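You operate a simulated robot arm through the tools that you are given. There is no shell and no other tool. Be economical: measure what you need, move in short steps, check, and stop when the job is done.

Carry out the task below with a simulated two-armed robot. There is one attempt and no reset: what you move stays moved.

## Task
Open the red air valve, start the dryer, press DRAIN 2 times and empty the filter bowl.

The check looks at the end state, three seconds after you hand in, the way a careful person would. Anything else that was tipped, shoved, dropped, spilled or broken makes it a failure.

## Robot
Two 7-joint arms with two-finger parallel grippers on one trunk, hanging from a carriage that runs on a gantry, over the field with the corners [-2286, 764], [-2275, -516], [25, -497], [14, 783] (x, y) and turns from -367 to 321 degrees about z. Base frame: it is fixed where the carriage stands at the start and does not move with it; the origin is on the floor, on the carriage's upright axis, x ahead of it, y to its left, z up. Units: mm, degrees, N and s.
The left shoulder is at the start at [40, 173, 1550], the right one opposite. With the tool pointing down near the work surface each hand reaches from about 100 to 380 mm from the robot's upright axis, wherever it stands, measured 20 degrees to its own side. Places, roughly: compressor switch [800, 500, 700]; drain valve of the compressor [700, 500, 200]; dryer drain button [700, -900, 500]; dryer switch [700, -900, 600]; filter drain button [900, -500, 1000]; red air valve [900, -400, 800]; safety valve lever [800, 700, 700]; yellow bleed valve [900, -600, 900]. Payload 3.43 kg a hand.
The TCP of each hand is the grasp point between the finger pads, 30 mm short of the fingertips. In the tool frame z runs along the fingers and y along their closing line. Largest opening 94 mm; finger width 28, thickness 10; the body of the gripper, 50 by 96 mm, starts 55 mm behind the TCP.
Orientation is told as [roll, pitch, yaw] about the base's x, y, z axes, in that order, counted from this pose: with the fingers straight down and closing along the base's y, the tool's x points along the base's -x, its y along +y and its z along -z.

## Interface
- The arms move only by the tool move_arm. It takes "left_deltas", "right_deltas" or both (then of equal length, played together; a hand with none holds still); each is a list of rows, each a list of 7 numbers: the shift along the base's x, y, z in mm, then the turn, a rotation vector about the base's x, y, z in degrees, then the gripper command, from -1 (fully open) to 1 (shut), values between in proportion. In form: [[x, y, z, rx, ry, rz, gripper], ...]. A call has 1 to 8 rows; each row shifts and turns the commanded pose from where the row before left it. Each row takes 0.2 s and may step no farther than 50 mm and 8.6 degrees from the row before; otherwise, or with a gripper value out of range, the whole call is refused. A pose out of reach is approached as far as the arm can. The call stops where the force on the tool passes 40 N (or 10 N more than at its start, if that is more) or the arm is blocked; 0.2 s more then pass. The fingers move at their own pace (about 72 mm/s each) and stop on an object; they squeeze with about 41 N. The grip force told is the motor's: it shows also when the fingers shut on nothing. Time passes only in rows, and 0.2 s behind the last, so rows that do not move let the fingers close. It gives the time, the measured TCP pose, the force on the tool (base axes), the opening and the grip force at its end, in the units of the frame above (readings bear some noise), with the torque about the TCP (base axes, N m) and any sound that the robot's microphone picked up, and new pictures: "views" is both (left out), scene, wrist or none (wrist: the cameras of the hands that moved).
- Cameras (640 x 400 px; columns grow to the right, rows downward): "scene" is now at [211, -57.1, 1844.9]; the picture's right is [-0.67, -0.75, 0.00], its down [-0.63, 0.56, -0.54] and it looks along [0.40, -0.36, -0.84] (base axes); focal length 283 px, centre (320, 200). "left" rides on the left gripper at [76, -14, -103] in its tool frame; the picture's right is [0.18, 0.98, 0.00], its down [-0.75, 0.14, -0.64] and it looks along [-0.63, 0.12, 0.77] (tool axes); focal length 243 px, centre (320, 200). "right" rides on the right gripper at [76, 14, -103] in its tool frame; the picture's right is [-0.18, 0.98, 0.00], its down [-0.75, -0.14, -0.64] and it looks along [-0.63, -0.12, 0.77] (tool axes); focal length 243 px, centre (320, 200). There is no depth. A picture from a camera that has moved, and an enlarged one, comes with that camera's place and axes in the base frame and with its lens. The place of the scene camera against the robot may be out by one fixed shift of up to 25 mm in any direction.
- slide_trunk(by): slides the trunk up (or, below 0, down) by that many mm; the arms and the scene camera ride with it, the base frame stays. It gives what a move gives, with no picture.
- roll_base(legs): drives the robot by 1 to 6 legs, each [ahead, left, turn to the left] in mm, mm and degrees, along the robot's own axes; the way and the turn of a leg run together, so that a leg with both is an arc; at most 1500 mm and 180 degrees a leg. The arms and the cameras ride along, it lands a little off, and it stops where it bumps. It keeps to its track: a leg is cut to what the track allows. It gives what a move gives, and a new picture of the scene camera.
- pan_tilt(pan, tilt): turns the head with the scene camera to pan (to the left, within 86 degrees either way) and tilt (down, from -29 to 69), counted from straight ahead of the robot. It gives what a move gives, and a new picture of the scene camera.
- zoom(camera, box): a new picture of the part [left, top, right, bottom] of that camera's present view, enlarged. It takes no simulated time.
- finish_job(): hands the job in; it is judged then, once.

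Go step by step. Nothing tells you exact positions but the pictures and the camera data: compare them with the known pose of the tool, close in by small moves and look again before you grip or let go. The budget is 120 turns and 260 pictures, counting those below and the enlarged ones. Unless the task says otherwise, let go and move clear before handing in, and close with one line.

The tools are called after "Request:" as a command line: name --argument value ..., lists and objects as JSON in quotes. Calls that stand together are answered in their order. move_arm: Moves the arms, as the interface text tells. Its arguments: {"type":"object","properties":{"left_deltas":{"type":"array","items":{"type":"array","items":{"type":"number"}}},"right_deltas":{"type":"array","items":{"type":"array","items":{"type":"number"}}},"views":{"type":"string","enum":["both","scene","wrist","none"]}},"required":[]} The other tools are called the same way: slide_trunk (by) slides the trunk up or down; roll_base (legs) drives the base; pan_tilt (pan, tilt) turns the head that bears the scene camera; zoom (camera, box) takes an enlarged picture of a part of a camera's view; finish_job () hands the job in.

At the start:

```text
t: 0.0
left_tcp_pos: [457.9, -68.8, 1195.0]
left_tool_rot: [-0.1, -0.1, 0.0]
left_wrist_force: [0.0, -1.1, -0.4]
left_torque: [-0.01, -0.01, 0.01]
left_width: 94.0
left_grasp_force: 0.0
right_tcp_pos: [318.4, -429.0, 1174.7]
right_tool_rot: [0.0, 0.0, 0.1]
right_wrist_force: [-0.3, 0.6, -0.2]
right_torque: [0.0, 0.01, 0.0]
right_width: 94.3
right_grasp_force: 0.1
trunk travel left (down, up): [-703.0, 78.0]
robot x, y, heading: [-0.7, -3.3, -0.0]
head pan, tilt: [-41.8, 57.3]
```

scene: 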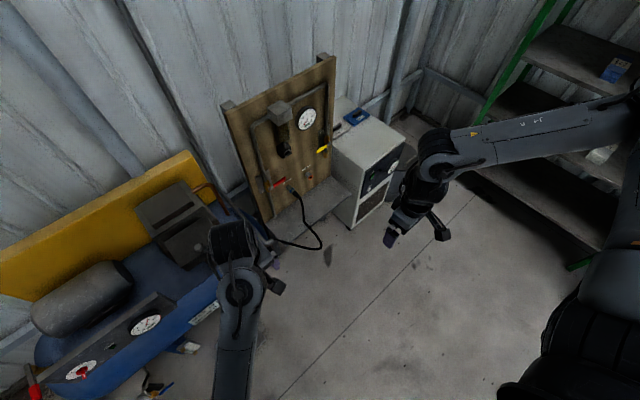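
right: 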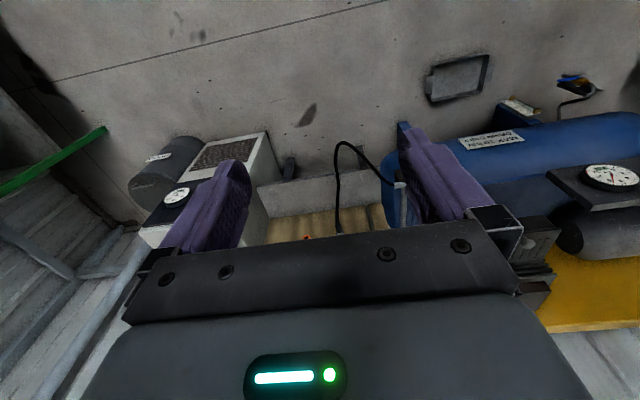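
left: 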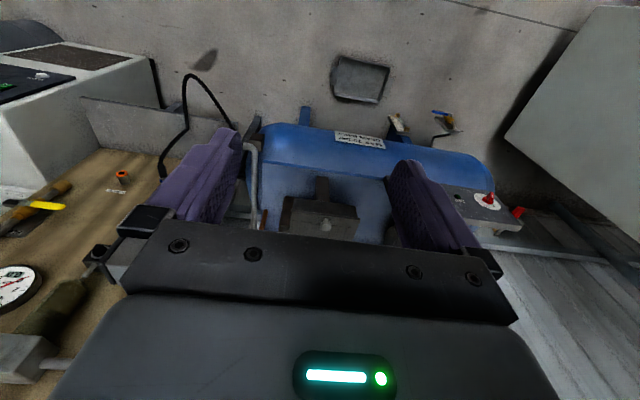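

I see a compressor on the left, a panel with valves in the middle and the dryer to its right. I'll look closer at each first.

Request:
zoom --camera "scene" --box '[220, 50, 420, 250]'

Request:
zoom --camera "scene" --box '[0, 180, 320, 400]'

Request:
zoom --camera "left" --box '[0, 30, 250, 400]'

```text
2.00 times, centred on (320, 150) of scene
camera zoom: at [211.0, -57.1, 1844.9], right [-0.67, -0.75, 0.0], down [-0.63, 0.56, -0.54], along [0.4, -0.36, -0.84], focal length 565 px, centre (320, 300)
```

zoom: 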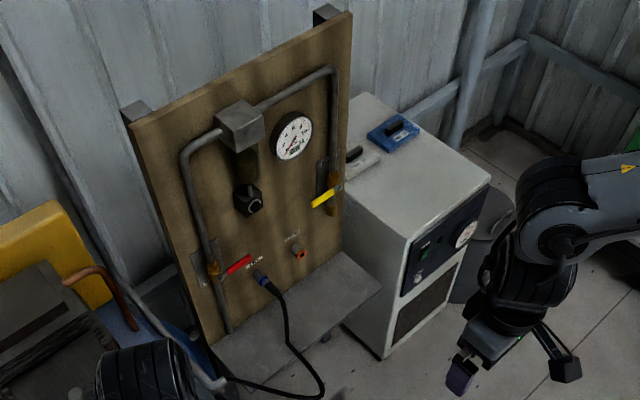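

```text
1.82 times, centred on (160, 290) of scene
camera zoom: at [211.0, -57.1, 1844.9], right [-0.67, -0.75, 0.0], down [-0.63, 0.56, -0.54], along [0.4, -0.36, -0.84], focal length 514 px, centre (611, 36)
```

zoom: 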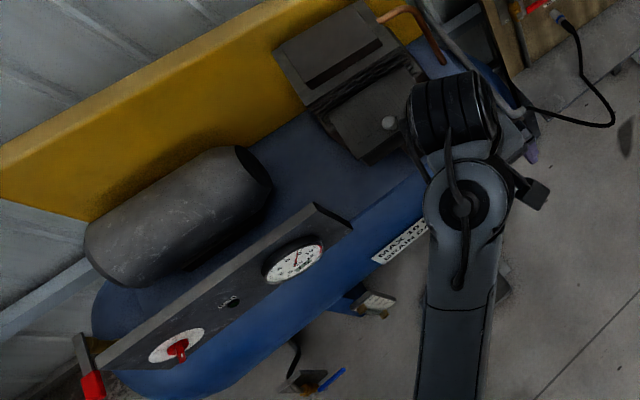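

```text
1.08 times, centred on (125, 215) of left (not enlarged: the box is as wide or as high as the picture)
camera zoom: at [382.0, -82.2, 1298.1], right [-0.18, 0.98, 0.0], down [0.75, 0.14, 0.64], along [0.63, 0.12, -0.77], focal length 262 px, centre (531, 184)
```

zoom: 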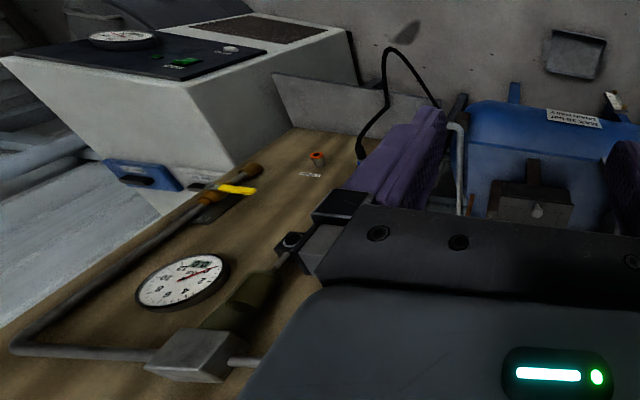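

The panel at x≈900 faces me, and the dryer stands right of it. I'll drive right to face them and look square on.

Request:
roll_base --legs '[[0, -450, 0]]'

Request:
pan_tilt --pan -10 --tilt 45

```text
t: 2.7
left_tcp_pos: [460.3, -505.4, 1195.1]
left_tool_rot: [0.0, 0.0, 0.4]
left_wrist_force: [0.0, 0.4, 1.0]
left_torque: [-0.01, 0.02, 0.01]
left_width: 93.8
left_grasp_force: 0.1
right_tcp_pos: [322.8, -866.6, 1174.0]
right_tool_rot: [0.1, 0.0, 0.3]
right_wrist_force: [0.7, -0.1, 0.5]
right_torque: [-0.03, 0.0, 0.01]
right_width: 94.0
right_grasp_force: 0.1
trunk travel left (down, up): [-703.0, 78.0]
robot x, y, heading: [3.7, -440.2, 0.5]
head pan, tilt: [-41.8, 57.3]
camera scene: at [212.7, -495.3, 1844.9], right [-0.66, -0.75, 0.0], down [-0.63, 0.56, -0.54], along [0.4, -0.36, -0.84], focal length 283 px, centre (320, 200)
```

scene: 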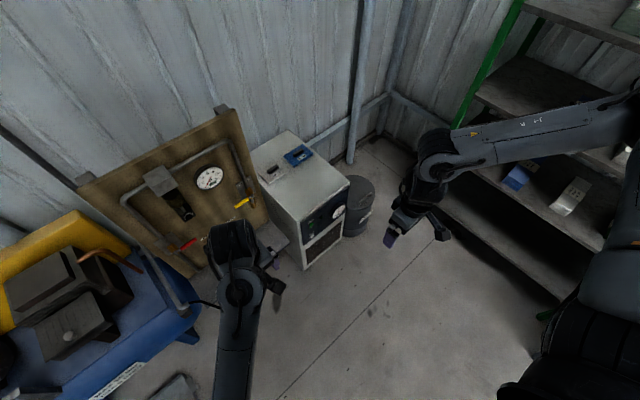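

```text
t: 3.6
left_tcp_pos: [459.8, -506.0, 1194.8]
left_tool_rot: [0.0, -0.2, 0.3]
left_wrist_force: [0.1, 0.0, -0.3]
left_torque: [0.01, -0.01, -0.02]
left_width: 94.0
left_grasp_force: 0.1
right_tcp_pos: [322.7, -867.1, 1174.4]
right_tool_rot: [0.1, 0.0, 0.3]
right_wrist_force: [-0.3, 0.6, 0.5]
right_torque: [-0.01, 0.02, 0.01]
right_width: 93.7
right_grasp_force: 0.1
trunk travel left (down, up): [-703.0, 78.0]
robot x, y, heading: [1.1, -439.7, 0.5]
head pan, tilt: [-10.0, 45.0]
camera scene: at [240.6, -462.8, 1861.2], right [-0.17, -0.99, 0.0], down [-0.7, 0.12, -0.71], along [0.7, -0.12, -0.71], focal length 283 px, centre (320, 200)
```

scene: 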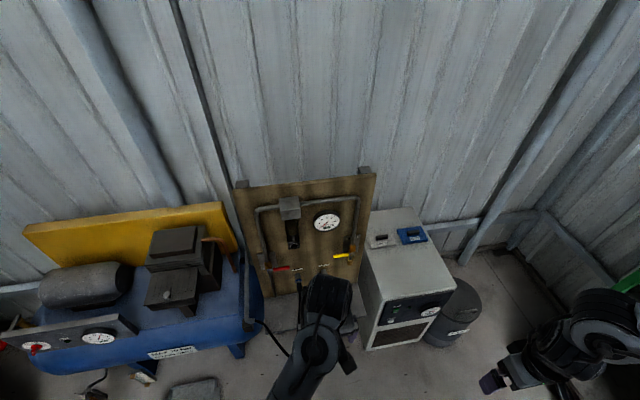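

The left arm covers part of the panel. I'll lower the trunk and zoom.

Request:
slide_trunk --by -350

Request:
pan_tilt --pan -10 --tilt 35

Request:
zoom --camera "scene" --box '[210, 130, 410, 290]'

Request:
zoom --camera "scene" --box '[340, 200, 500, 350]'

```text
t: 7.1
left_tcp_pos: [459.4, -506.3, 844.8]
left_tool_rot: [0.0, -0.1, 0.4]
left_wrist_force: [-0.1, -0.2, 0.6]
left_torque: [-0.05, 0.01, 0.02]
left_width: 93.9
left_grasp_force: 0.1
right_tcp_pos: [321.7, -866.5, 824.1]
right_tool_rot: [-0.1, -0.1, 0.3]
right_wrist_force: [-0.1, 0.2, -0.1]
right_torque: [-0.01, -0.02, -0.03]
right_width: 93.9
right_grasp_force: 0.1
trunk travel left (down, up): [-353.0, 428.0]
robot x, y, heading: [1.8, -441.5, 0.3]
head pan, tilt: [-10.0, 45.0]
```

```text
t: 7.8
left_tcp_pos: [459.8, -505.0, 845.2]
left_tool_rot: [0.0, 0.0, 0.4]
left_wrist_force: [-0.2, -1.1, 0.5]
left_torque: [0.03, -0.02, -0.03]
left_width: 94.0
left_grasp_force: 0.1
right_tcp_pos: [322.2, -867.0, 824.6]
right_tool_rot: [-0.1, 0.0, 0.4]
right_wrist_force: [0.7, -0.7, -0.2]
right_torque: [0.0, 0.0, 0.01]
right_width: 94.0
right_grasp_force: 0.1
trunk travel left (down, up): [-353.0, 428.0]
robot x, y, heading: [2.1, -432.9, 0.3]
head pan, tilt: [-10.0, 35.0]
camera scene: at [247.3, -463.9, 1526.0], right [-0.17, -0.99, 0.0], down [-0.57, 0.1, -0.82], along [0.81, -0.14, -0.57], focal length 283 px, centre (320, 200)
```

scene: 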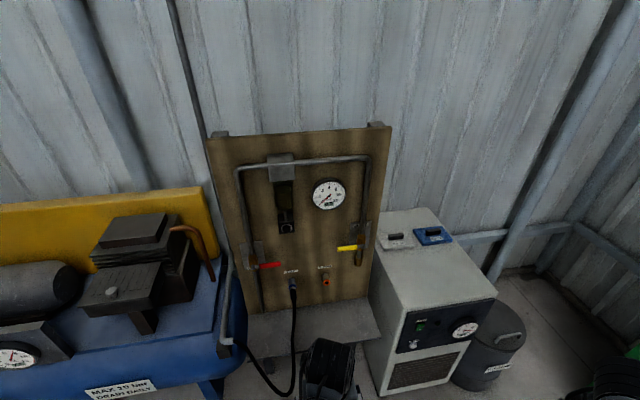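

```text
2.50 times, centred on (310, 210) of scene
camera zoom: at [247.3, -463.9, 1526.0], right [-0.17, -0.99, 0.0], down [-0.57, 0.1, -0.82], along [0.81, -0.14, -0.57], focal length 706 px, centre (345, 175)
```

zoom: 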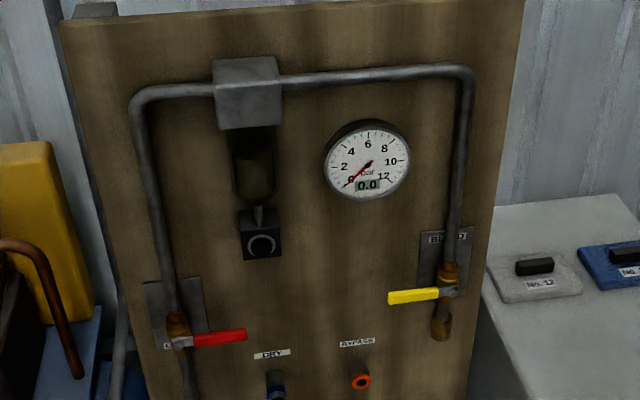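

```text
2.67 times, centred on (420, 275) of scene
camera zoom: at [247.3, -463.9, 1526.0], right [-0.17, -0.99, 0.0], down [-0.57, 0.1, -0.82], along [0.81, -0.14, -0.57], focal length 754 px, centre (53, 0)
```

zoom: 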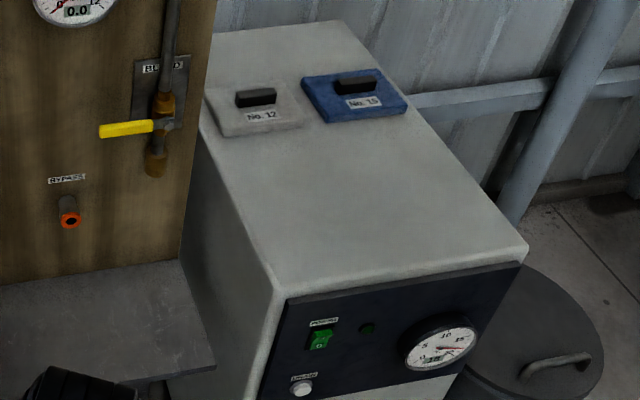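

Request:
zoom --camera "scene" --box '[235, 225, 295, 285]'

Request:
zoom --camera "scene" --box '[400, 305, 490, 361]'

Request:
zoom --camera "scene" --box '[260, 150, 320, 240]'

```text
6.67 times, centred on (265, 255) of scene
camera zoom: at [247.3, -463.9, 1526.0], right [-0.17, -0.99, 0.0], down [-0.57, 0.1, -0.82], along [0.81, -0.14, -0.57], focal length 1884 px, centre (687, -167)
```

zoom: 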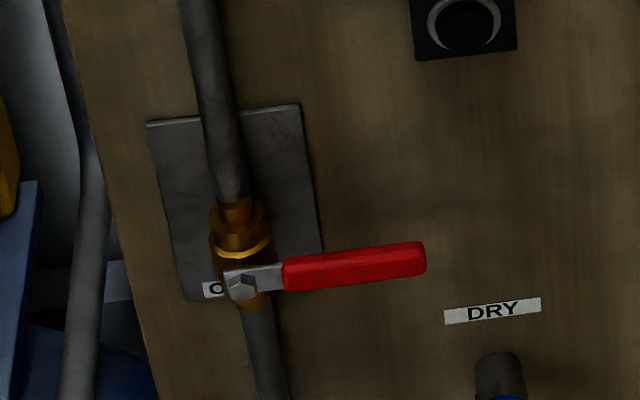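

```text
7.11 times, centred on (445, 333) of scene
camera zoom: at [247.3, -463.9, 1526.0], right [-0.17, -0.99, 0.0], down [-0.57, 0.1, -0.82], along [0.81, -0.14, -0.57], focal length 2010 px, centre (-569, -746)
```

zoom: 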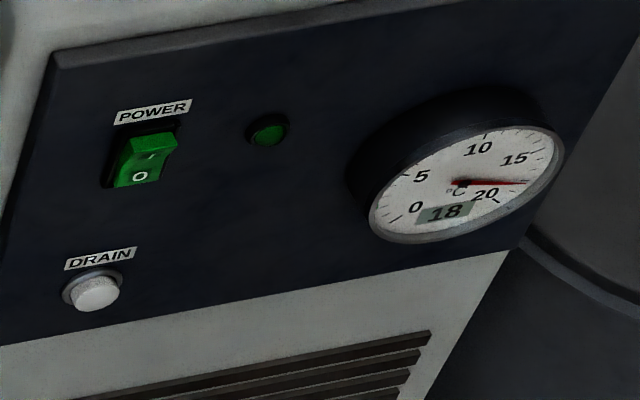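

```text
4.44 times, centred on (290, 195) of scene
camera zoom: at [247.3, -463.9, 1526.0], right [-0.17, -0.99, 0.0], down [-0.57, 0.1, -0.82], along [0.81, -0.14, -0.57], focal length 1256 px, centre (453, 222)
```

zoom: 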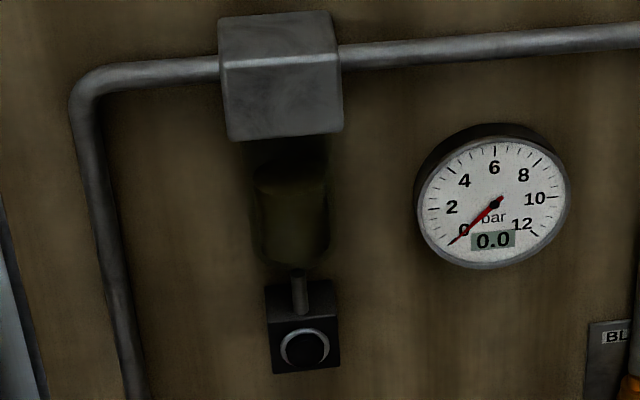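

The dryer has a POWER rocker and a DRAIN button. The filter bowl has a round black push button under it, and the red lever is horizontal (closed). I'll turn the left hand forward in order to view the panel close up.

Request:
move_arm --left_deltas '[[0, 0, 0, 0, -8.5, 0, 1], [0, 0, 0, 0, -8.5, 0, 1], [0, 0, 0, 0, -8.5, 0, 1], [0, 0, 0, 0, -8.5, 0, 1], [0, 0, 0, 0, -8.5, 0, 1], [0, 0, 0, 0, -8.5, 0, 1], [0, 0, 0, 0, -8.5, 0, 1], [0, 0, 0, 0, -8.5, 0, 1]]' --views "both"

```text
t: 9.6
left_tcp_pos: [460.3, -506.7, 844.6]
left_tool_rot: [-1.2, -68.3, 1.3]
left_wrist_force: [0.3, 0.0, -0.1]
left_torque: [0.01, -0.03, 0.0]
left_width: 0.2
left_grasp_force: 32.7
right_tcp_pos: [322.6, -867.3, 824.3]
right_tool_rot: [0.0, 0.0, 0.3]
right_wrist_force: [-0.1, -0.3, -0.4]
right_torque: [0.06, 0.0, 0.03]
right_width: 93.8
right_grasp_force: 0.0
trunk travel left (down, up): [-353.0, 428.0]
robot x, y, heading: [0.4, -437.7, 0.5]
head pan, tilt: [-10.0, 35.0]
camera scene: at [247.4, -464.3, 1526.0], right [-0.17, -0.99, 0.0], down [-0.57, 0.1, -0.82], along [0.81, -0.14, -0.57], focal length 283 px, centre (320, 200)
camera left: at [337.2, -519.7, 813.4], right [-0.07, 0.98, -0.18], down [-0.32, 0.15, 0.94], along [0.95, 0.12, 0.3], focal length 243 px, centre (320, 200)
```

scene: 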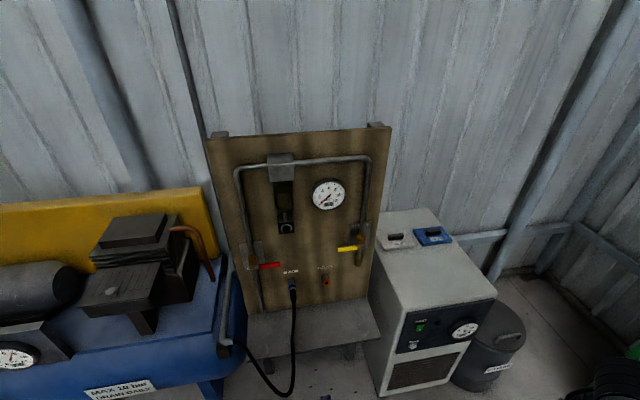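
left: 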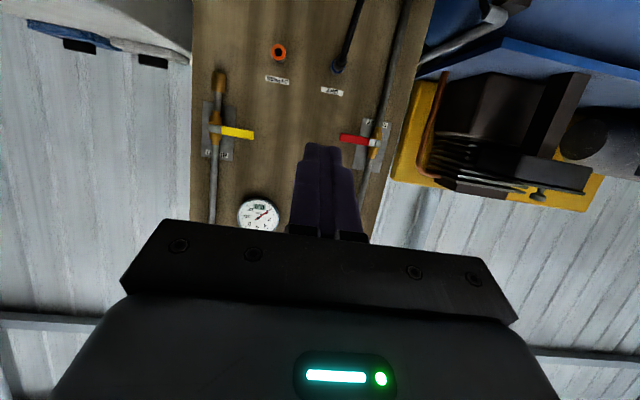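

Request:
zoom --camera "left" --box '[320, 100, 420, 200]'

Request:
zoom --camera "left" --box '[190, 30, 300, 240]'

Request:
zoom --camera "scene" --box '[235, 225, 295, 285]'

```text
4.00 times, centred on (370, 150) of left
camera zoom: at [337.2, -519.7, 813.4], right [-0.07, 0.98, -0.18], down [-0.32, 0.15, 0.94], along [0.95, 0.12, 0.3], focal length 970 px, centre (120, 400)
```

zoom: 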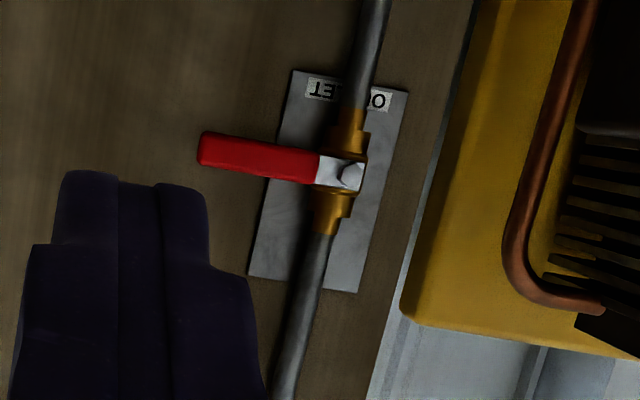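

```text
1.90 times, centred on (245, 135) of left
camera zoom: at [337.2, -519.7, 813.4], right [-0.07, 0.98, -0.18], down [-0.32, 0.15, 0.94], along [0.95, 0.12, 0.3], focal length 462 px, centre (463, 324)
```

zoom: 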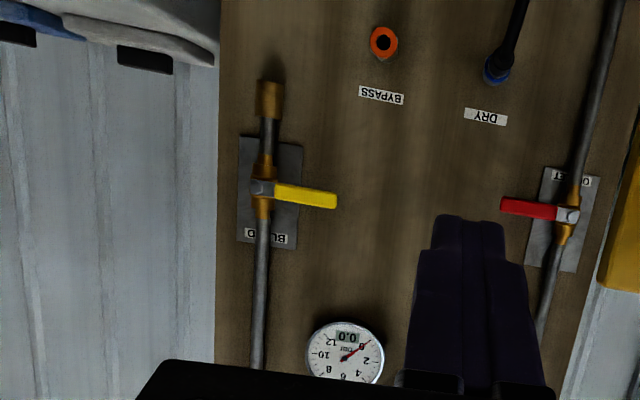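

```text
6.67 times, centred on (265, 255) of scene
camera zoom: at [247.4, -464.3, 1526.0], right [-0.17, -0.99, 0.0], down [-0.57, 0.1, -0.82], along [0.81, -0.14, -0.57], focal length 1884 px, centre (687, -167)
```

zoom: 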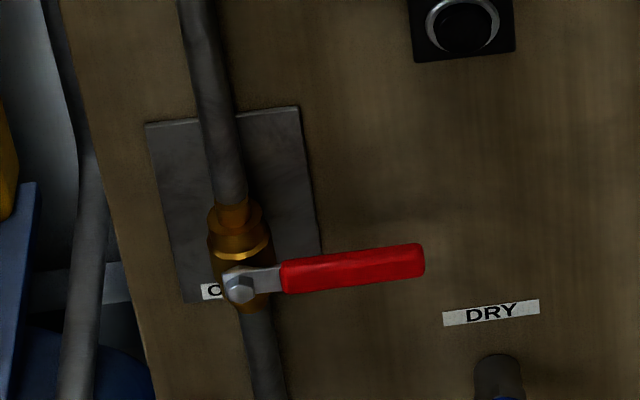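

The lever pivot is at about (888,-346,835) and its tip at about (888,-433,835). Opening should be counter-clockwise, so I'll push the tip up. I'll level the hand, raise it, then lower the trunk for reach.

Request:
move_arm --left_deltas '[[0, 0, 40, 0, -7.2, 0, 1], [0, 0, 40, 0, -7.2, 0, 1], [0, 0, 40, 0, -7.2, 0, 1], [0, 0, 30, 0, 0, 0, 1]]' --views "none"

Request:
slide_trunk --by -230

Request:
move_arm --left_deltas '[[30, 0, 0, 0, 0, 0, 1], [30, 0, 0, 0, 0, 0, 1]]' --views "both"

```text
t: 10.6
left_tcp_pos: [460.8, -503.3, 993.7]
left_tool_rot: [-47.3, -89.6, 47.4]
left_wrist_force: [-0.2, 0.2, 0.7]
left_torque: [0.01, -0.01, -0.02]
left_width: 0.1
left_grasp_force: 32.4
right_tcp_pos: [323.1, -865.9, 823.6]
right_tool_rot: [0.0, 0.1, 0.2]
right_wrist_force: [1.2, 0.2, 0.2]
right_torque: [-0.02, 0.01, 0.01]
right_width: 94.2
right_grasp_force: 0.1
trunk travel left (down, up): [-353.0, 428.0]
robot x, y, heading: [5.3, -440.4, 0.4]
head pan, tilt: [-10.0, 35.0]
```

```text
t: 13.0
left_tcp_pos: [461.2, -504.1, 762.6]
left_tool_rot: [-46.0, -89.4, 46.0]
left_wrist_force: [0.3, 0.6, 0.6]
left_torque: [0.0, 0.0, 0.01]
left_width: 0.0
left_grasp_force: 32.8
right_tcp_pos: [322.7, -867.5, 593.3]
right_tool_rot: [0.0, -0.1, 0.3]
right_wrist_force: [0.0, 0.2, 0.6]
right_torque: [-0.02, 0.0, 0.02]
right_width: 94.0
right_grasp_force: 0.0
trunk travel left (down, up): [-123.0, 658.0]
robot x, y, heading: [1.3, -435.0, 0.5]
head pan, tilt: [-10.0, 35.0]
```

```text
t: 13.6
left_tcp_pos: [521.6, -503.8, 762.0]
left_tool_rot: [-47.4, -89.5, 47.4]
left_wrist_force: [-0.3, -0.4, -0.6]
left_torque: [0.02, -0.01, 0.03]
left_width: 0.0
left_grasp_force: 32.9
right_tcp_pos: [323.0, -866.6, 593.8]
right_tool_rot: [-0.1, -0.1, 0.3]
right_wrist_force: [0.1, -0.4, 0.1]
right_torque: [0.03, -0.01, 0.03]
right_width: 93.8
right_grasp_force: 0.0
trunk travel left (down, up): [-123.0, 658.0]
robot x, y, heading: [-0.9, -436.4, 0.7]
head pan, tilt: [-10.0, 35.0]
camera scene: at [247.7, -463.9, 1296.1], right [-0.17, -0.99, 0.0], down [-0.57, 0.1, -0.82], along [0.81, -0.14, -0.57], focal length 283 px, centre (320, 200)
camera left: at [418.9, -517.4, 687.3], right [0.0, 0.98, -0.19], down [-0.64, 0.15, 0.76], along [0.77, 0.12, 0.63], focal length 243 px, centre (320, 200)
```

scene: 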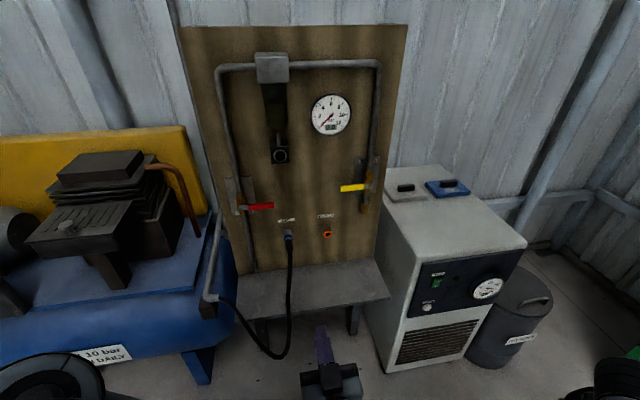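
left: 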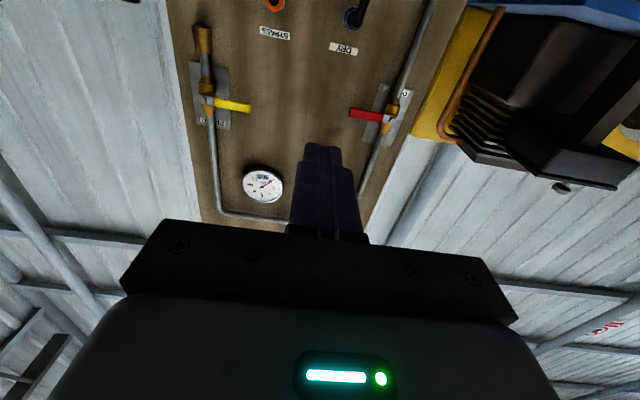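

The pivot checks out at (889,-345,838). I'll bring the closed fingertips below the lever tip.

Request:
move_arm --left_deltas '[[38, 11, 4, 0, 0, 0, 1], [38, 11, 4, 0, 0, 0, 1], [38, 11, 4, 0, 0, 0, 1], [38, 11, 4, 0, 0, 0, 1], [38, 11, 4, 0, 0, 0, 1], [38, 11, 4, 0, 0, 0, 1], [38, 11, 4, 0, 0, 0, 1], [38, 11, 4, 0, 0, 0, 1]]' --views "both"

Request:
zoom --camera "scene" --box '[210, 150, 320, 260]'

```text
t: 15.4
left_tcp_pos: [826.7, -412.8, 794.1]
left_tool_rot: [-38.4, -89.5, 38.3]
left_wrist_force: [-0.4, 0.2, 0.0]
left_torque: [0.0, 0.03, -0.02]
left_width: 0.1
left_grasp_force: 33.1
right_tcp_pos: [323.8, -867.7, 594.2]
right_tool_rot: [0.0, 0.0, 0.2]
right_wrist_force: [1.1, 0.2, 0.2]
right_torque: [-0.01, 0.01, -0.01]
right_width: 93.9
right_grasp_force: 0.0
trunk travel left (down, up): [-123.0, 658.0]
robot x, y, heading: [-0.4, -439.0, 0.3]
head pan, tilt: [-10.0, 35.0]
camera scene: at [247.8, -464.5, 1296.2], right [-0.17, -0.99, 0.0], down [-0.56, 0.1, -0.82], along [0.81, -0.14, -0.57], focal length 283 px, centre (320, 200)
camera left: at [723.2, -426.5, 719.0], right [0.0, 0.98, -0.19], down [-0.64, 0.15, 0.76], along [0.77, 0.12, 0.62], focal length 243 px, centre (320, 200)
```

scene: 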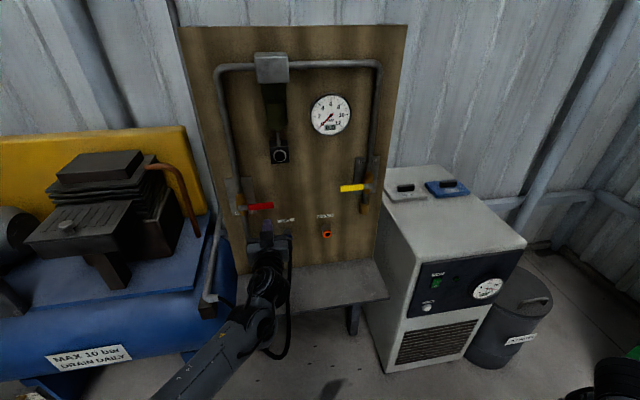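
left: 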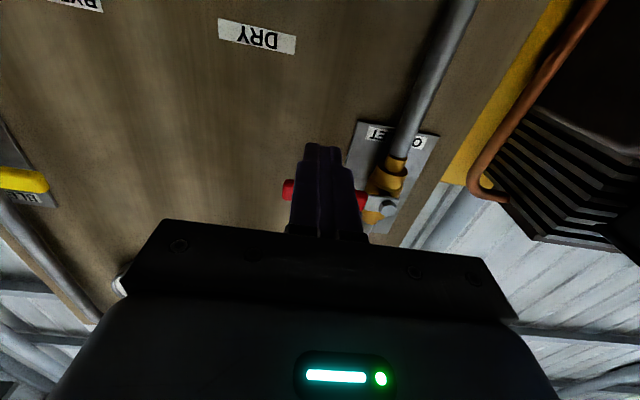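

```text
3.64 times, centred on (265, 205) of scene
camera zoom: at [247.8, -464.5, 1296.2], right [-0.17, -0.99, 0.0], down [-0.56, 0.1, -0.82], along [0.81, -0.14, -0.57], focal length 1028 px, centre (520, 182)
```

zoom: 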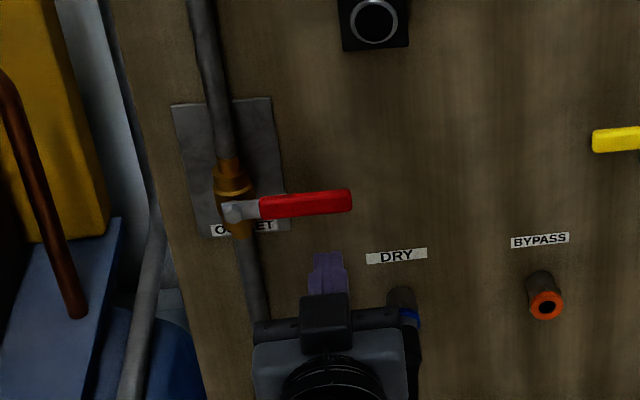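

Fingers are below the lever. I'll insert and push up along the arc.

Request:
move_arm --left_deltas '[[15, 0, 0, 0, 0, 0, 1], [15, 0, 0, 0, 0, 0, 1], [13, 0, 0, 0, 0, 0, 1], [0, 0, 10, 0, 0, 0, 1], [0, 0, 10, 0, 0, 0, 1]]' --views "none"

Request:
zoom --camera "scene" --box '[210, 150, 320, 260]'

```text
t: 16.6
left_tcp_pos: [868.2, -414.3, 813.6]
left_tool_rot: [-37.0, -89.4, 37.0]
left_wrist_force: [-0.7, 0.6, -2.3]
left_torque: [-0.03, 0.04, -0.02]
left_width: 0.0
left_grasp_force: 33.2
right_tcp_pos: [322.3, -867.6, 594.0]
right_tool_rot: [0.0, 0.0, 0.4]
right_wrist_force: [-0.5, -0.2, -0.2]
right_torque: [0.0, 0.0, 0.02]
right_width: 93.9
right_grasp_force: 0.2
trunk travel left (down, up): [-123.0, 658.0]
robot x, y, heading: [2.8, -438.3, 0.4]
head pan, tilt: [-10.0, 35.0]
```

```text
3.64 times, centred on (265, 205) of scene
camera zoom: at [247.1, -464.0, 1295.9], right [-0.17, -0.99, 0.0], down [-0.57, 0.1, -0.82], along [0.81, -0.14, -0.57], focal length 1028 px, centre (520, 182)
```

zoom: 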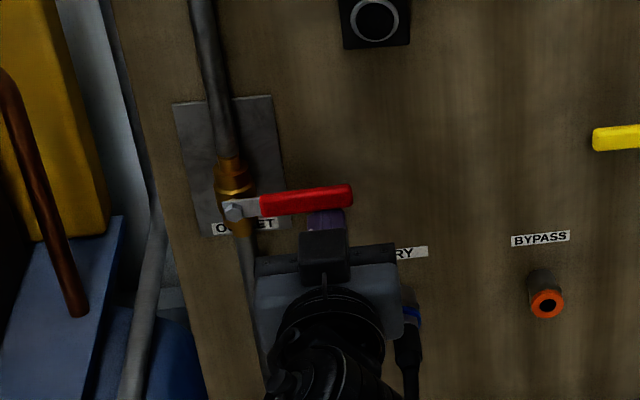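

Contact now. I'll push up along the arc.

Request:
move_arm --left_deltas '[[0, 0, 10, 0, 0, 0, 1], [0, 0, 10, 0, 0, 0, 1], [0, 0, 10, 0, 0, 0, 1], [2, 2, 10, 0, 0, 0, 1], [0, 5, 10, 0, 0, 0, 1]]' --views "none"

Request:
zoom --camera "scene" --box '[210, 130, 320, 240]'

```text
t: 17.8
left_tcp_pos: [870.9, -409.0, 866.3]
left_tool_rot: [-48.7, -89.5, 48.9]
left_wrist_force: [0.4, -1.0, -1.0]
left_torque: [0.03, -0.05, -0.04]
left_width: 0.0
left_grasp_force: 33.2
right_tcp_pos: [322.5, -867.0, 593.7]
right_tool_rot: [0.0, 0.0, 0.5]
right_wrist_force: [-0.3, -0.8, 0.5]
right_torque: [0.02, -0.03, -0.04]
right_width: 94.0
right_grasp_force: 0.0
trunk travel left (down, up): [-123.0, 658.0]
robot x, y, heading: [-0.1, -442.2, 0.6]
head pan, tilt: [-10.0, 35.0]
```

```text
3.64 times, centred on (265, 185) of scene
camera zoom: at [247.3, -463.9, 1296.0], right [-0.17, -0.99, 0.0], down [-0.57, 0.1, -0.82], along [0.81, -0.14, -0.57], focal length 1028 px, centre (520, 254)
```

zoom: 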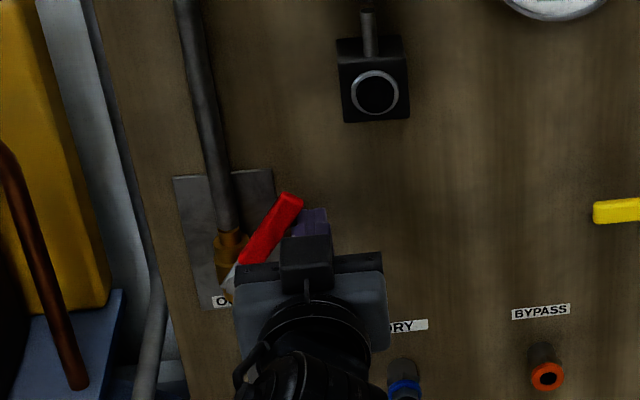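

The lever is turning. I'll carry on round to vertical.

Request:
move_arm --left_deltas '[[0, 7, 9, 0, 0, 0, 1], [0, 9, 8, 0, 0, 0, 1], [0, 9, 6, 0, 0, 0, 1], [0, 9, 3, 0, 0, 0, 1], [0, 8, 0, 0, 0, 0, 1], [0, 6, 0, 0, 0, 0, 1]]' --views "none"

Request:
zoom --camera "scene" --box '[210, 130, 320, 240]'

```text
t: 19.2
left_tcp_pos: [868.1, -372.9, 892.2]
left_tool_rot: [-67.5, -89.3, 66.8]
left_wrist_force: [0.6, -22.2, 1.8]
left_torque: [0.01, 0.02, 0.0]
left_width: 0.2
left_grasp_force: 33.0
right_tcp_pos: [322.5, -872.6, 594.1]
right_tool_rot: [-0.2, 0.0, 0.2]
right_wrist_force: [0.0, 0.7, -1.1]
right_torque: [0.0, 0.02, -0.01]
right_width: 94.1
right_grasp_force: 0.0
trunk travel left (down, up): [-123.0, 658.0]
robot x, y, heading: [3.8, -443.5, 0.7]
head pan, tilt: [-10.0, 35.0]
```

```text
3.64 times, centred on (265, 185) of scene
camera zoom: at [247.4, -467.8, 1296.2], right [-0.17, -0.99, 0.0], down [-0.57, 0.09, -0.82], along [0.81, -0.14, -0.57], focal length 1028 px, centre (520, 254)
```

zoom: 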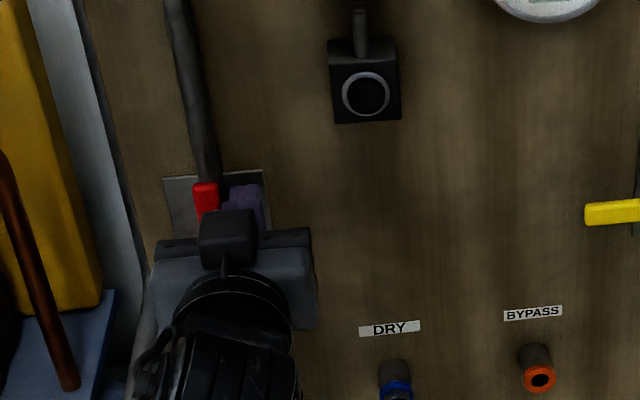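

The lever is vertical against its stop (22 N). I'll back off and look at the result.

Request:
move_arm --left_deltas '[[0, -15, 0, 0, 0, 0, 1], [0, -25, 0, 0, 0, 0, 1], [-30, -20, 0, 0, 0, 0, 1], [-40, -30, 0, 0, 0, 0, 1], [-40, -30, 0, 0, 0, 0, 1], [-40, -25, 0, 0, 0, 0, 1]]' --views "both"

Request:
zoom --camera "scene" --box '[200, 40, 400, 260]'

Request:
zoom --camera "scene" --box '[250, 60, 310, 170]'

```text
t: 20.6
left_tcp_pos: [716.4, -504.5, 886.3]
left_tool_rot: [-38.3, -89.4, 38.4]
left_wrist_force: [-0.5, 0.5, -0.3]
left_torque: [-0.02, 0.02, 0.01]
left_width: 0.2
left_grasp_force: 32.8
right_tcp_pos: [319.9, -868.1, 593.7]
right_tool_rot: [0.0, 0.0, 0.4]
right_wrist_force: [-0.1, 0.4, 0.4]
right_torque: [0.04, -0.01, -0.02]
right_width: 94.1
right_grasp_force: 0.0
trunk travel left (down, up): [-123.0, 658.0]
robot x, y, heading: [0.6, -435.5, 0.3]
head pan, tilt: [-10.0, 35.0]
camera scene: at [246.0, -464.6, 1295.7], right [-0.17, -0.99, 0.0], down [-0.57, 0.1, -0.82], along [0.81, -0.14, -0.57], focal length 283 px, centre (320, 200)
camera left: at [613.3, -517.9, 811.2], right [0.0, 0.98, -0.19], down [-0.64, 0.15, 0.76], along [0.77, 0.12, 0.62], focal length 243 px, centre (320, 200)
```

scene: 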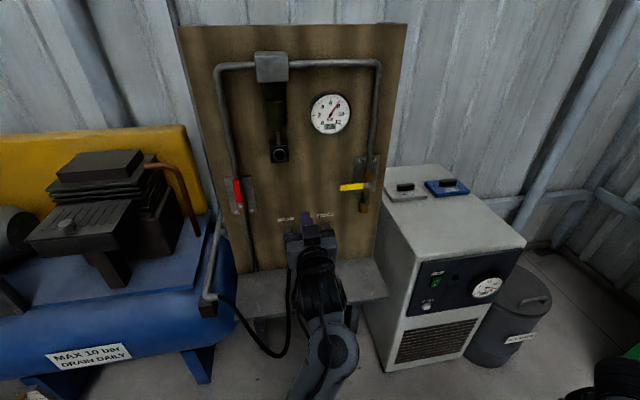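
left: 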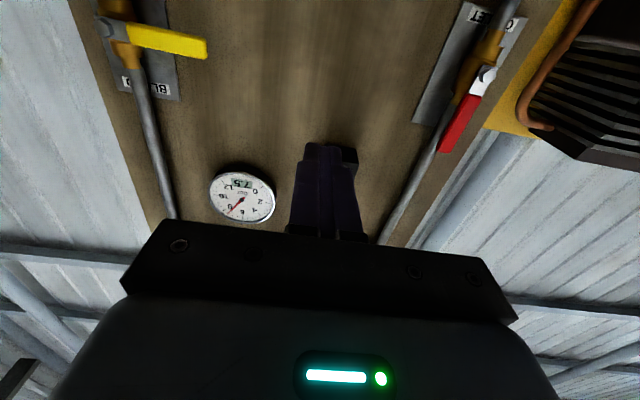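

```text
1.82 times, centred on (300, 150) of scene
camera zoom: at [246.0, -464.6, 1295.7], right [-0.17, -0.99, 0.0], down [-0.57, 0.1, -0.82], along [0.81, -0.14, -0.57], focal length 514 px, centre (356, 291)
```

zoom: 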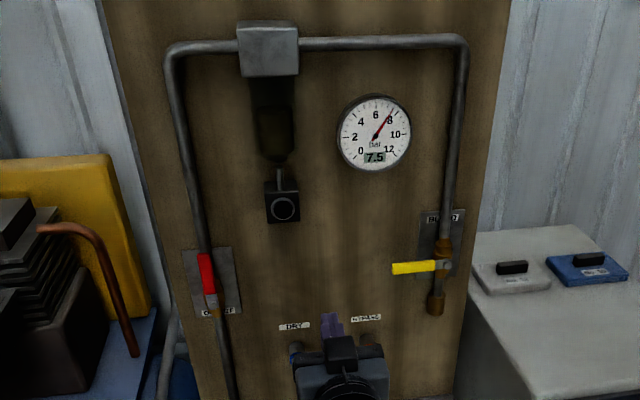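

```text
3.64 times, centred on (280, 115) of scene
camera zoom: at [246.0, -464.6, 1295.7], right [-0.17, -0.99, 0.0], down [-0.57, 0.1, -0.82], along [0.81, -0.14, -0.57], focal length 1028 px, centre (466, 509)
```

zoom: 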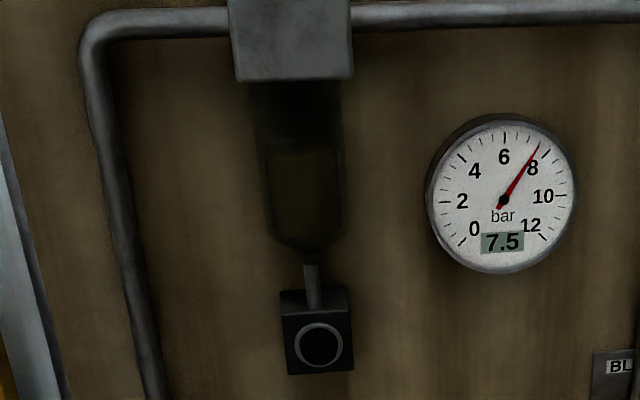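

Panel pressure is up to 7.5 bar. Next is the dryer, so I'll turn the right hand forward and close it.

Request:
move_arm --right_deltas '[[0, 0, 0, 0, -8.2, 0, 1], [0, 0, 0, 0, -8.2, 0, 1], [0, 0, 0, 0, -8.2, 0, 1], [0, 0, 0, 0, -8.2, 0, 1], [0, 0, 0, 0, -8.2, 0, 1], [0, 0, 0, 0, -8.2, 0, 1], [0, 0, 0, 0, -8.2, 0, 1], [0, 0, 0, 0, -8.2, 0, 1]]' --views "none"

Request:
move_arm --right_deltas '[[0, 0, 0, 0, -8.2, 0, 1], [0, 0, 0, 0, -8.1, 0, 1], [0, 0, 0, 0, -8.1, 0, 1], [30, 0, 0, 0, 0, 0, 1], [30, 0, 0, 0, 0, 0, 1], [30, 0, 0, 0, 0, 0, 1]]' --views "both"

Request:
zoom --camera "scene" --box '[400, 240, 520, 340]'

```text
t: 22.4
left_tcp_pos: [718.6, -502.5, 887.6]
left_tool_rot: [-40.8, -89.5, 40.9]
left_wrist_force: [-0.5, -0.2, -0.3]
left_torque: [-0.01, 0.01, -0.01]
left_width: 0.0
left_grasp_force: 32.9
right_tcp_pos: [321.9, -865.6, 594.7]
right_tool_rot: [-0.9, -65.7, 0.9]
right_wrist_force: [-0.4, 0.2, -0.1]
right_torque: [-0.01, -0.01, -0.01]
right_width: 0.0
right_grasp_force: 32.9
trunk travel left (down, up): [-123.0, 658.0]
robot x, y, heading: [1.6, -438.9, 0.5]
head pan, tilt: [-10.0, 35.0]
```

```text
t: 23.8
left_tcp_pos: [719.0, -506.0, 888.9]
left_tool_rot: [-51.3, -89.5, 51.4]
left_wrist_force: [0.4, 0.0, 0.1]
left_torque: [0.0, 0.0, 0.0]
left_width: 0.0
left_grasp_force: 33.1
right_tcp_pos: [412.0, -864.9, 593.4]
right_tool_rot: [-104.7, -89.8, 104.7]
right_wrist_force: [0.7, -0.6, -0.8]
right_torque: [0.0, 0.0, 0.0]
right_width: 0.0
right_grasp_force: 33.1
trunk travel left (down, up): [-123.0, 658.0]
robot x, y, heading: [2.9, -440.1, 0.4]
head pan, tilt: [-10.0, 35.0]
camera scene: at [248.2, -464.1, 1296.3], right [-0.17, -0.99, 0.0], down [-0.56, 0.1, -0.82], along [0.81, -0.14, -0.57], focal length 283 px, centre (320, 200)
camera right: at [310.7, -852.3, 517.5], right [0.0, 0.98, 0.18], down [-0.64, -0.14, 0.75], along [0.77, -0.11, 0.63], focal length 243 px, centre (320, 200)
```

scene: 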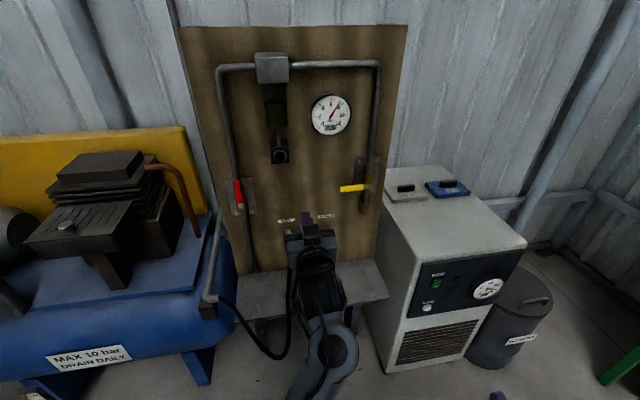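
right: 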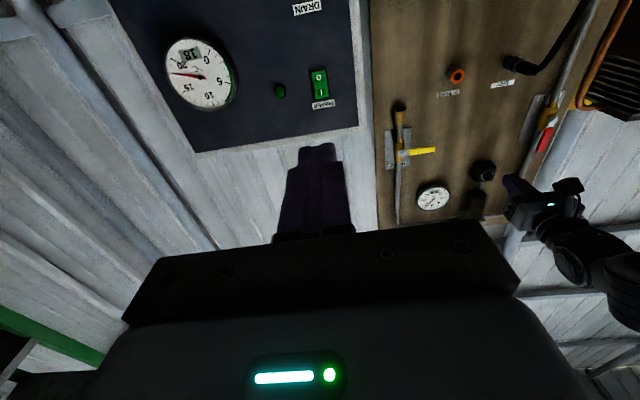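

```text
4.00 times, centred on (460, 290) of scene
camera zoom: at [248.2, -464.1, 1296.3], right [-0.17, -0.99, 0.0], down [-0.56, 0.1, -0.82], along [0.81, -0.14, -0.57], focal length 1130 px, centre (-240, -160)
```

zoom: 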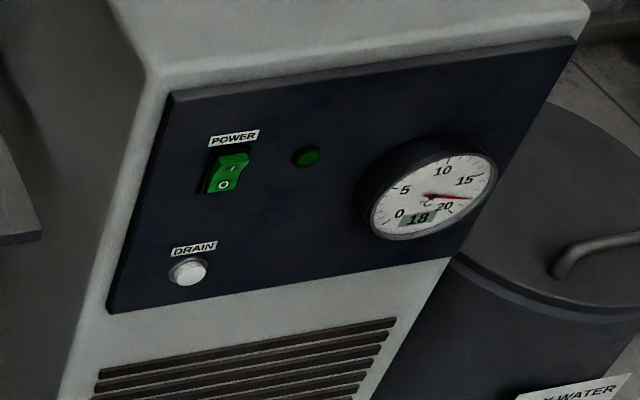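

Rocker at about (726,-871,622), with "I" as its upper half. DRAIN is roughly 110 mm below it. I'll approach the rocker.

Request:
move_arm --right_deltas '[[38, -1, 8, 0, 0, 0, 1], [38, -1, 8, 0, 0, 0, 1], [38, -1, 8, 0, 0, 0, 1], [38, -1, 8, 0, 0, 0, 1], [38, -1, 8, 0, 0, 0, 1], [38, -1, 7, 0, 0, 0, 1]]' --views "both"

Request:
zoom --camera "scene" --box '[400, 240, 520, 340]'

Request:
zoom --camera "right" --box '[240, 0, 400, 200]'

```text
t: 25.2
left_tcp_pos: [720.2, -503.7, 888.0]
left_tool_rot: [-52.9, -89.5, 53.0]
left_wrist_force: [-0.1, -0.1, -0.2]
left_torque: [-0.01, 0.0, -0.01]
left_width: 0.0
left_grasp_force: 32.5
right_tcp_pos: [642.7, -873.4, 638.6]
right_tool_rot: [-98.7, -89.7, 98.6]
right_wrist_force: [0.0, 0.2, -0.2]
right_torque: [-0.02, 0.0, 0.01]
right_width: 0.4
right_grasp_force: 33.0
trunk travel left (down, up): [-123.0, 658.0]
robot x, y, heading: [1.6, -437.2, 0.1]
head pan, tilt: [-10.0, 35.0]
camera scene: at [248.6, -464.1, 1296.4], right [-0.17, -0.99, 0.0], down [-0.56, 0.1, -0.82], along [0.81, -0.14, -0.57], focal length 283 px, centre (320, 200)
camera right: at [540.4, -859.8, 563.3], right [0.0, 0.98, 0.18], down [-0.64, -0.14, 0.75], along [0.77, -0.12, 0.63], focal length 243 px, centre (320, 200)
```

scene: 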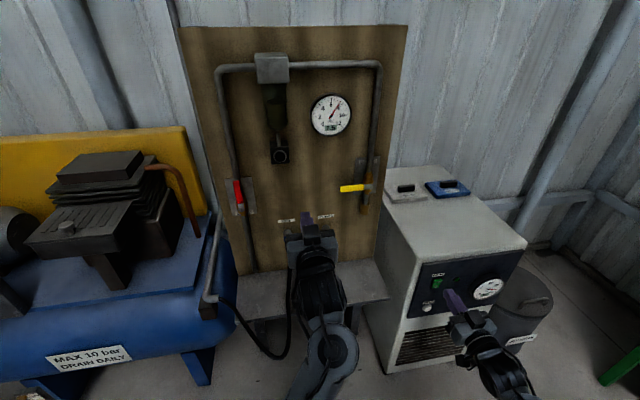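
right: 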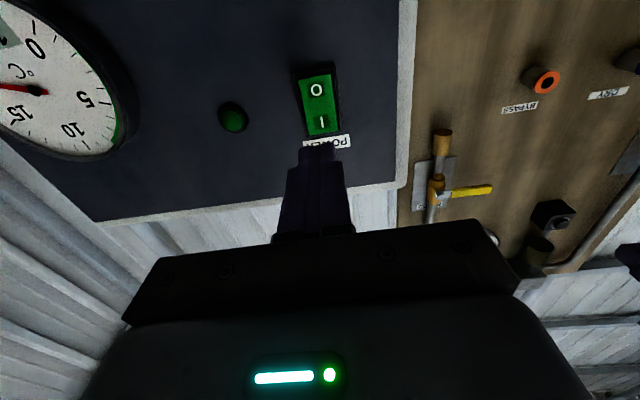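

```text
4.00 times, centred on (460, 290) of scene
camera zoom: at [248.6, -464.1, 1296.4], right [-0.17, -0.99, 0.0], down [-0.56, 0.1, -0.82], along [0.81, -0.14, -0.57], focal length 1130 px, centre (-240, -160)
```

zoom: 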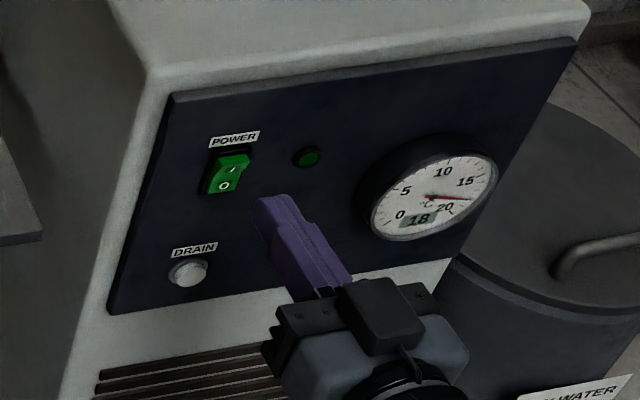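

```text
2.00 times, centred on (320, 100) of right
camera zoom: at [540.4, -859.8, 563.3], right [0.0, 0.98, 0.18], down [-0.64, -0.14, 0.75], along [0.77, -0.12, 0.63], focal length 485 px, centre (320, 400)
```

zoom: 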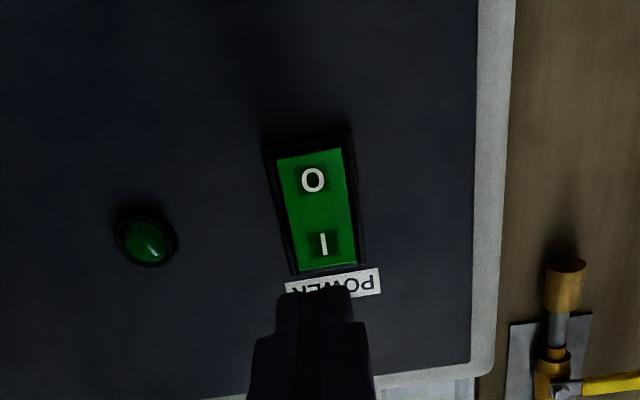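

Two wrist views put the rocker at (720,-871,621), with "I" at z≈635. I'll push in gently.

Request:
move_arm --right_deltas '[[15, 0, 0, 0, 0, 0, 1], [15, 0, 0, 0, 0, 0, 1], [5, 0, 0, 0, 0, 0, 1], [4, 0, 0, 0, 0, 0, 1], [4, 0, 0, 0, 0, 0, 1]]' --views "wrist"

Request:
zoom --camera "scene" --box '[400, 240, 520, 340]'

```text
t: 26.4
left_tcp_pos: [715.9, -503.9, 884.8]
left_tool_rot: [-38.8, -89.4, 38.7]
left_wrist_force: [0.1, -0.1, 0.3]
left_torque: [-0.02, 0.0, 0.02]
left_width: 0.0
left_grasp_force: 33.4
right_tcp_pos: [679.7, -874.0, 640.9]
right_tool_rot: [-89.1, -89.6, 89.1]
right_wrist_force: [-12.7, 0.5, 6.5]
right_torque: [0.05, 0.02, 0.05]
right_width: 0.0
right_grasp_force: 32.9
trunk travel left (down, up): [-123.0, 658.0]
robot x, y, heading: [-0.4, -441.3, 0.5]
head pan, tilt: [-10.0, 35.0]
camera right: at [577.0, -860.9, 564.2], right [0.0, 0.98, 0.18], down [-0.64, -0.14, 0.75], along [0.77, -0.11, 0.63], focal length 243 px, centre (320, 200)
```

right: 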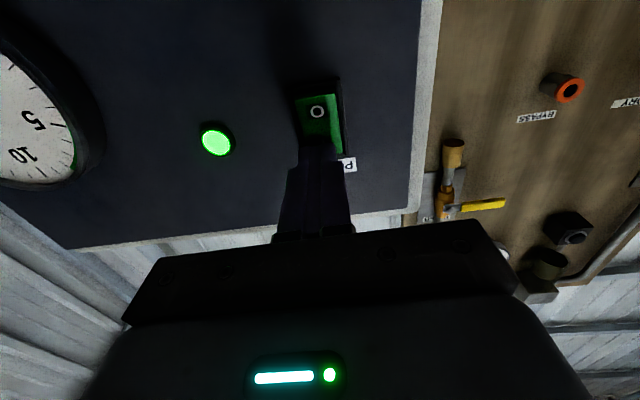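

```text
4.00 times, centred on (460, 290) of scene
camera zoom: at [245.3, -464.1, 1295.7], right [-0.17, -0.99, 0.0], down [-0.57, 0.1, -0.82], along [0.81, -0.14, -0.57], focal length 1130 px, centre (-240, -160)
```

zoom: 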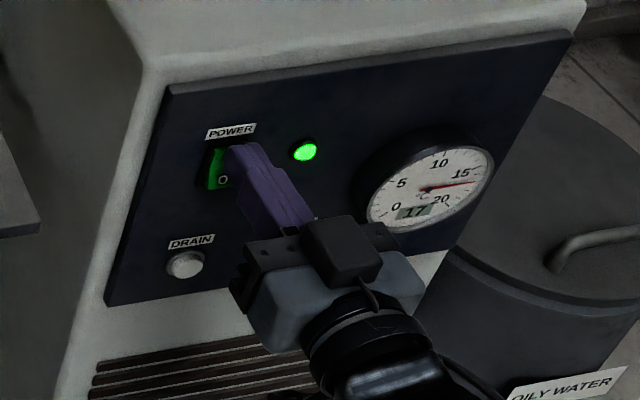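

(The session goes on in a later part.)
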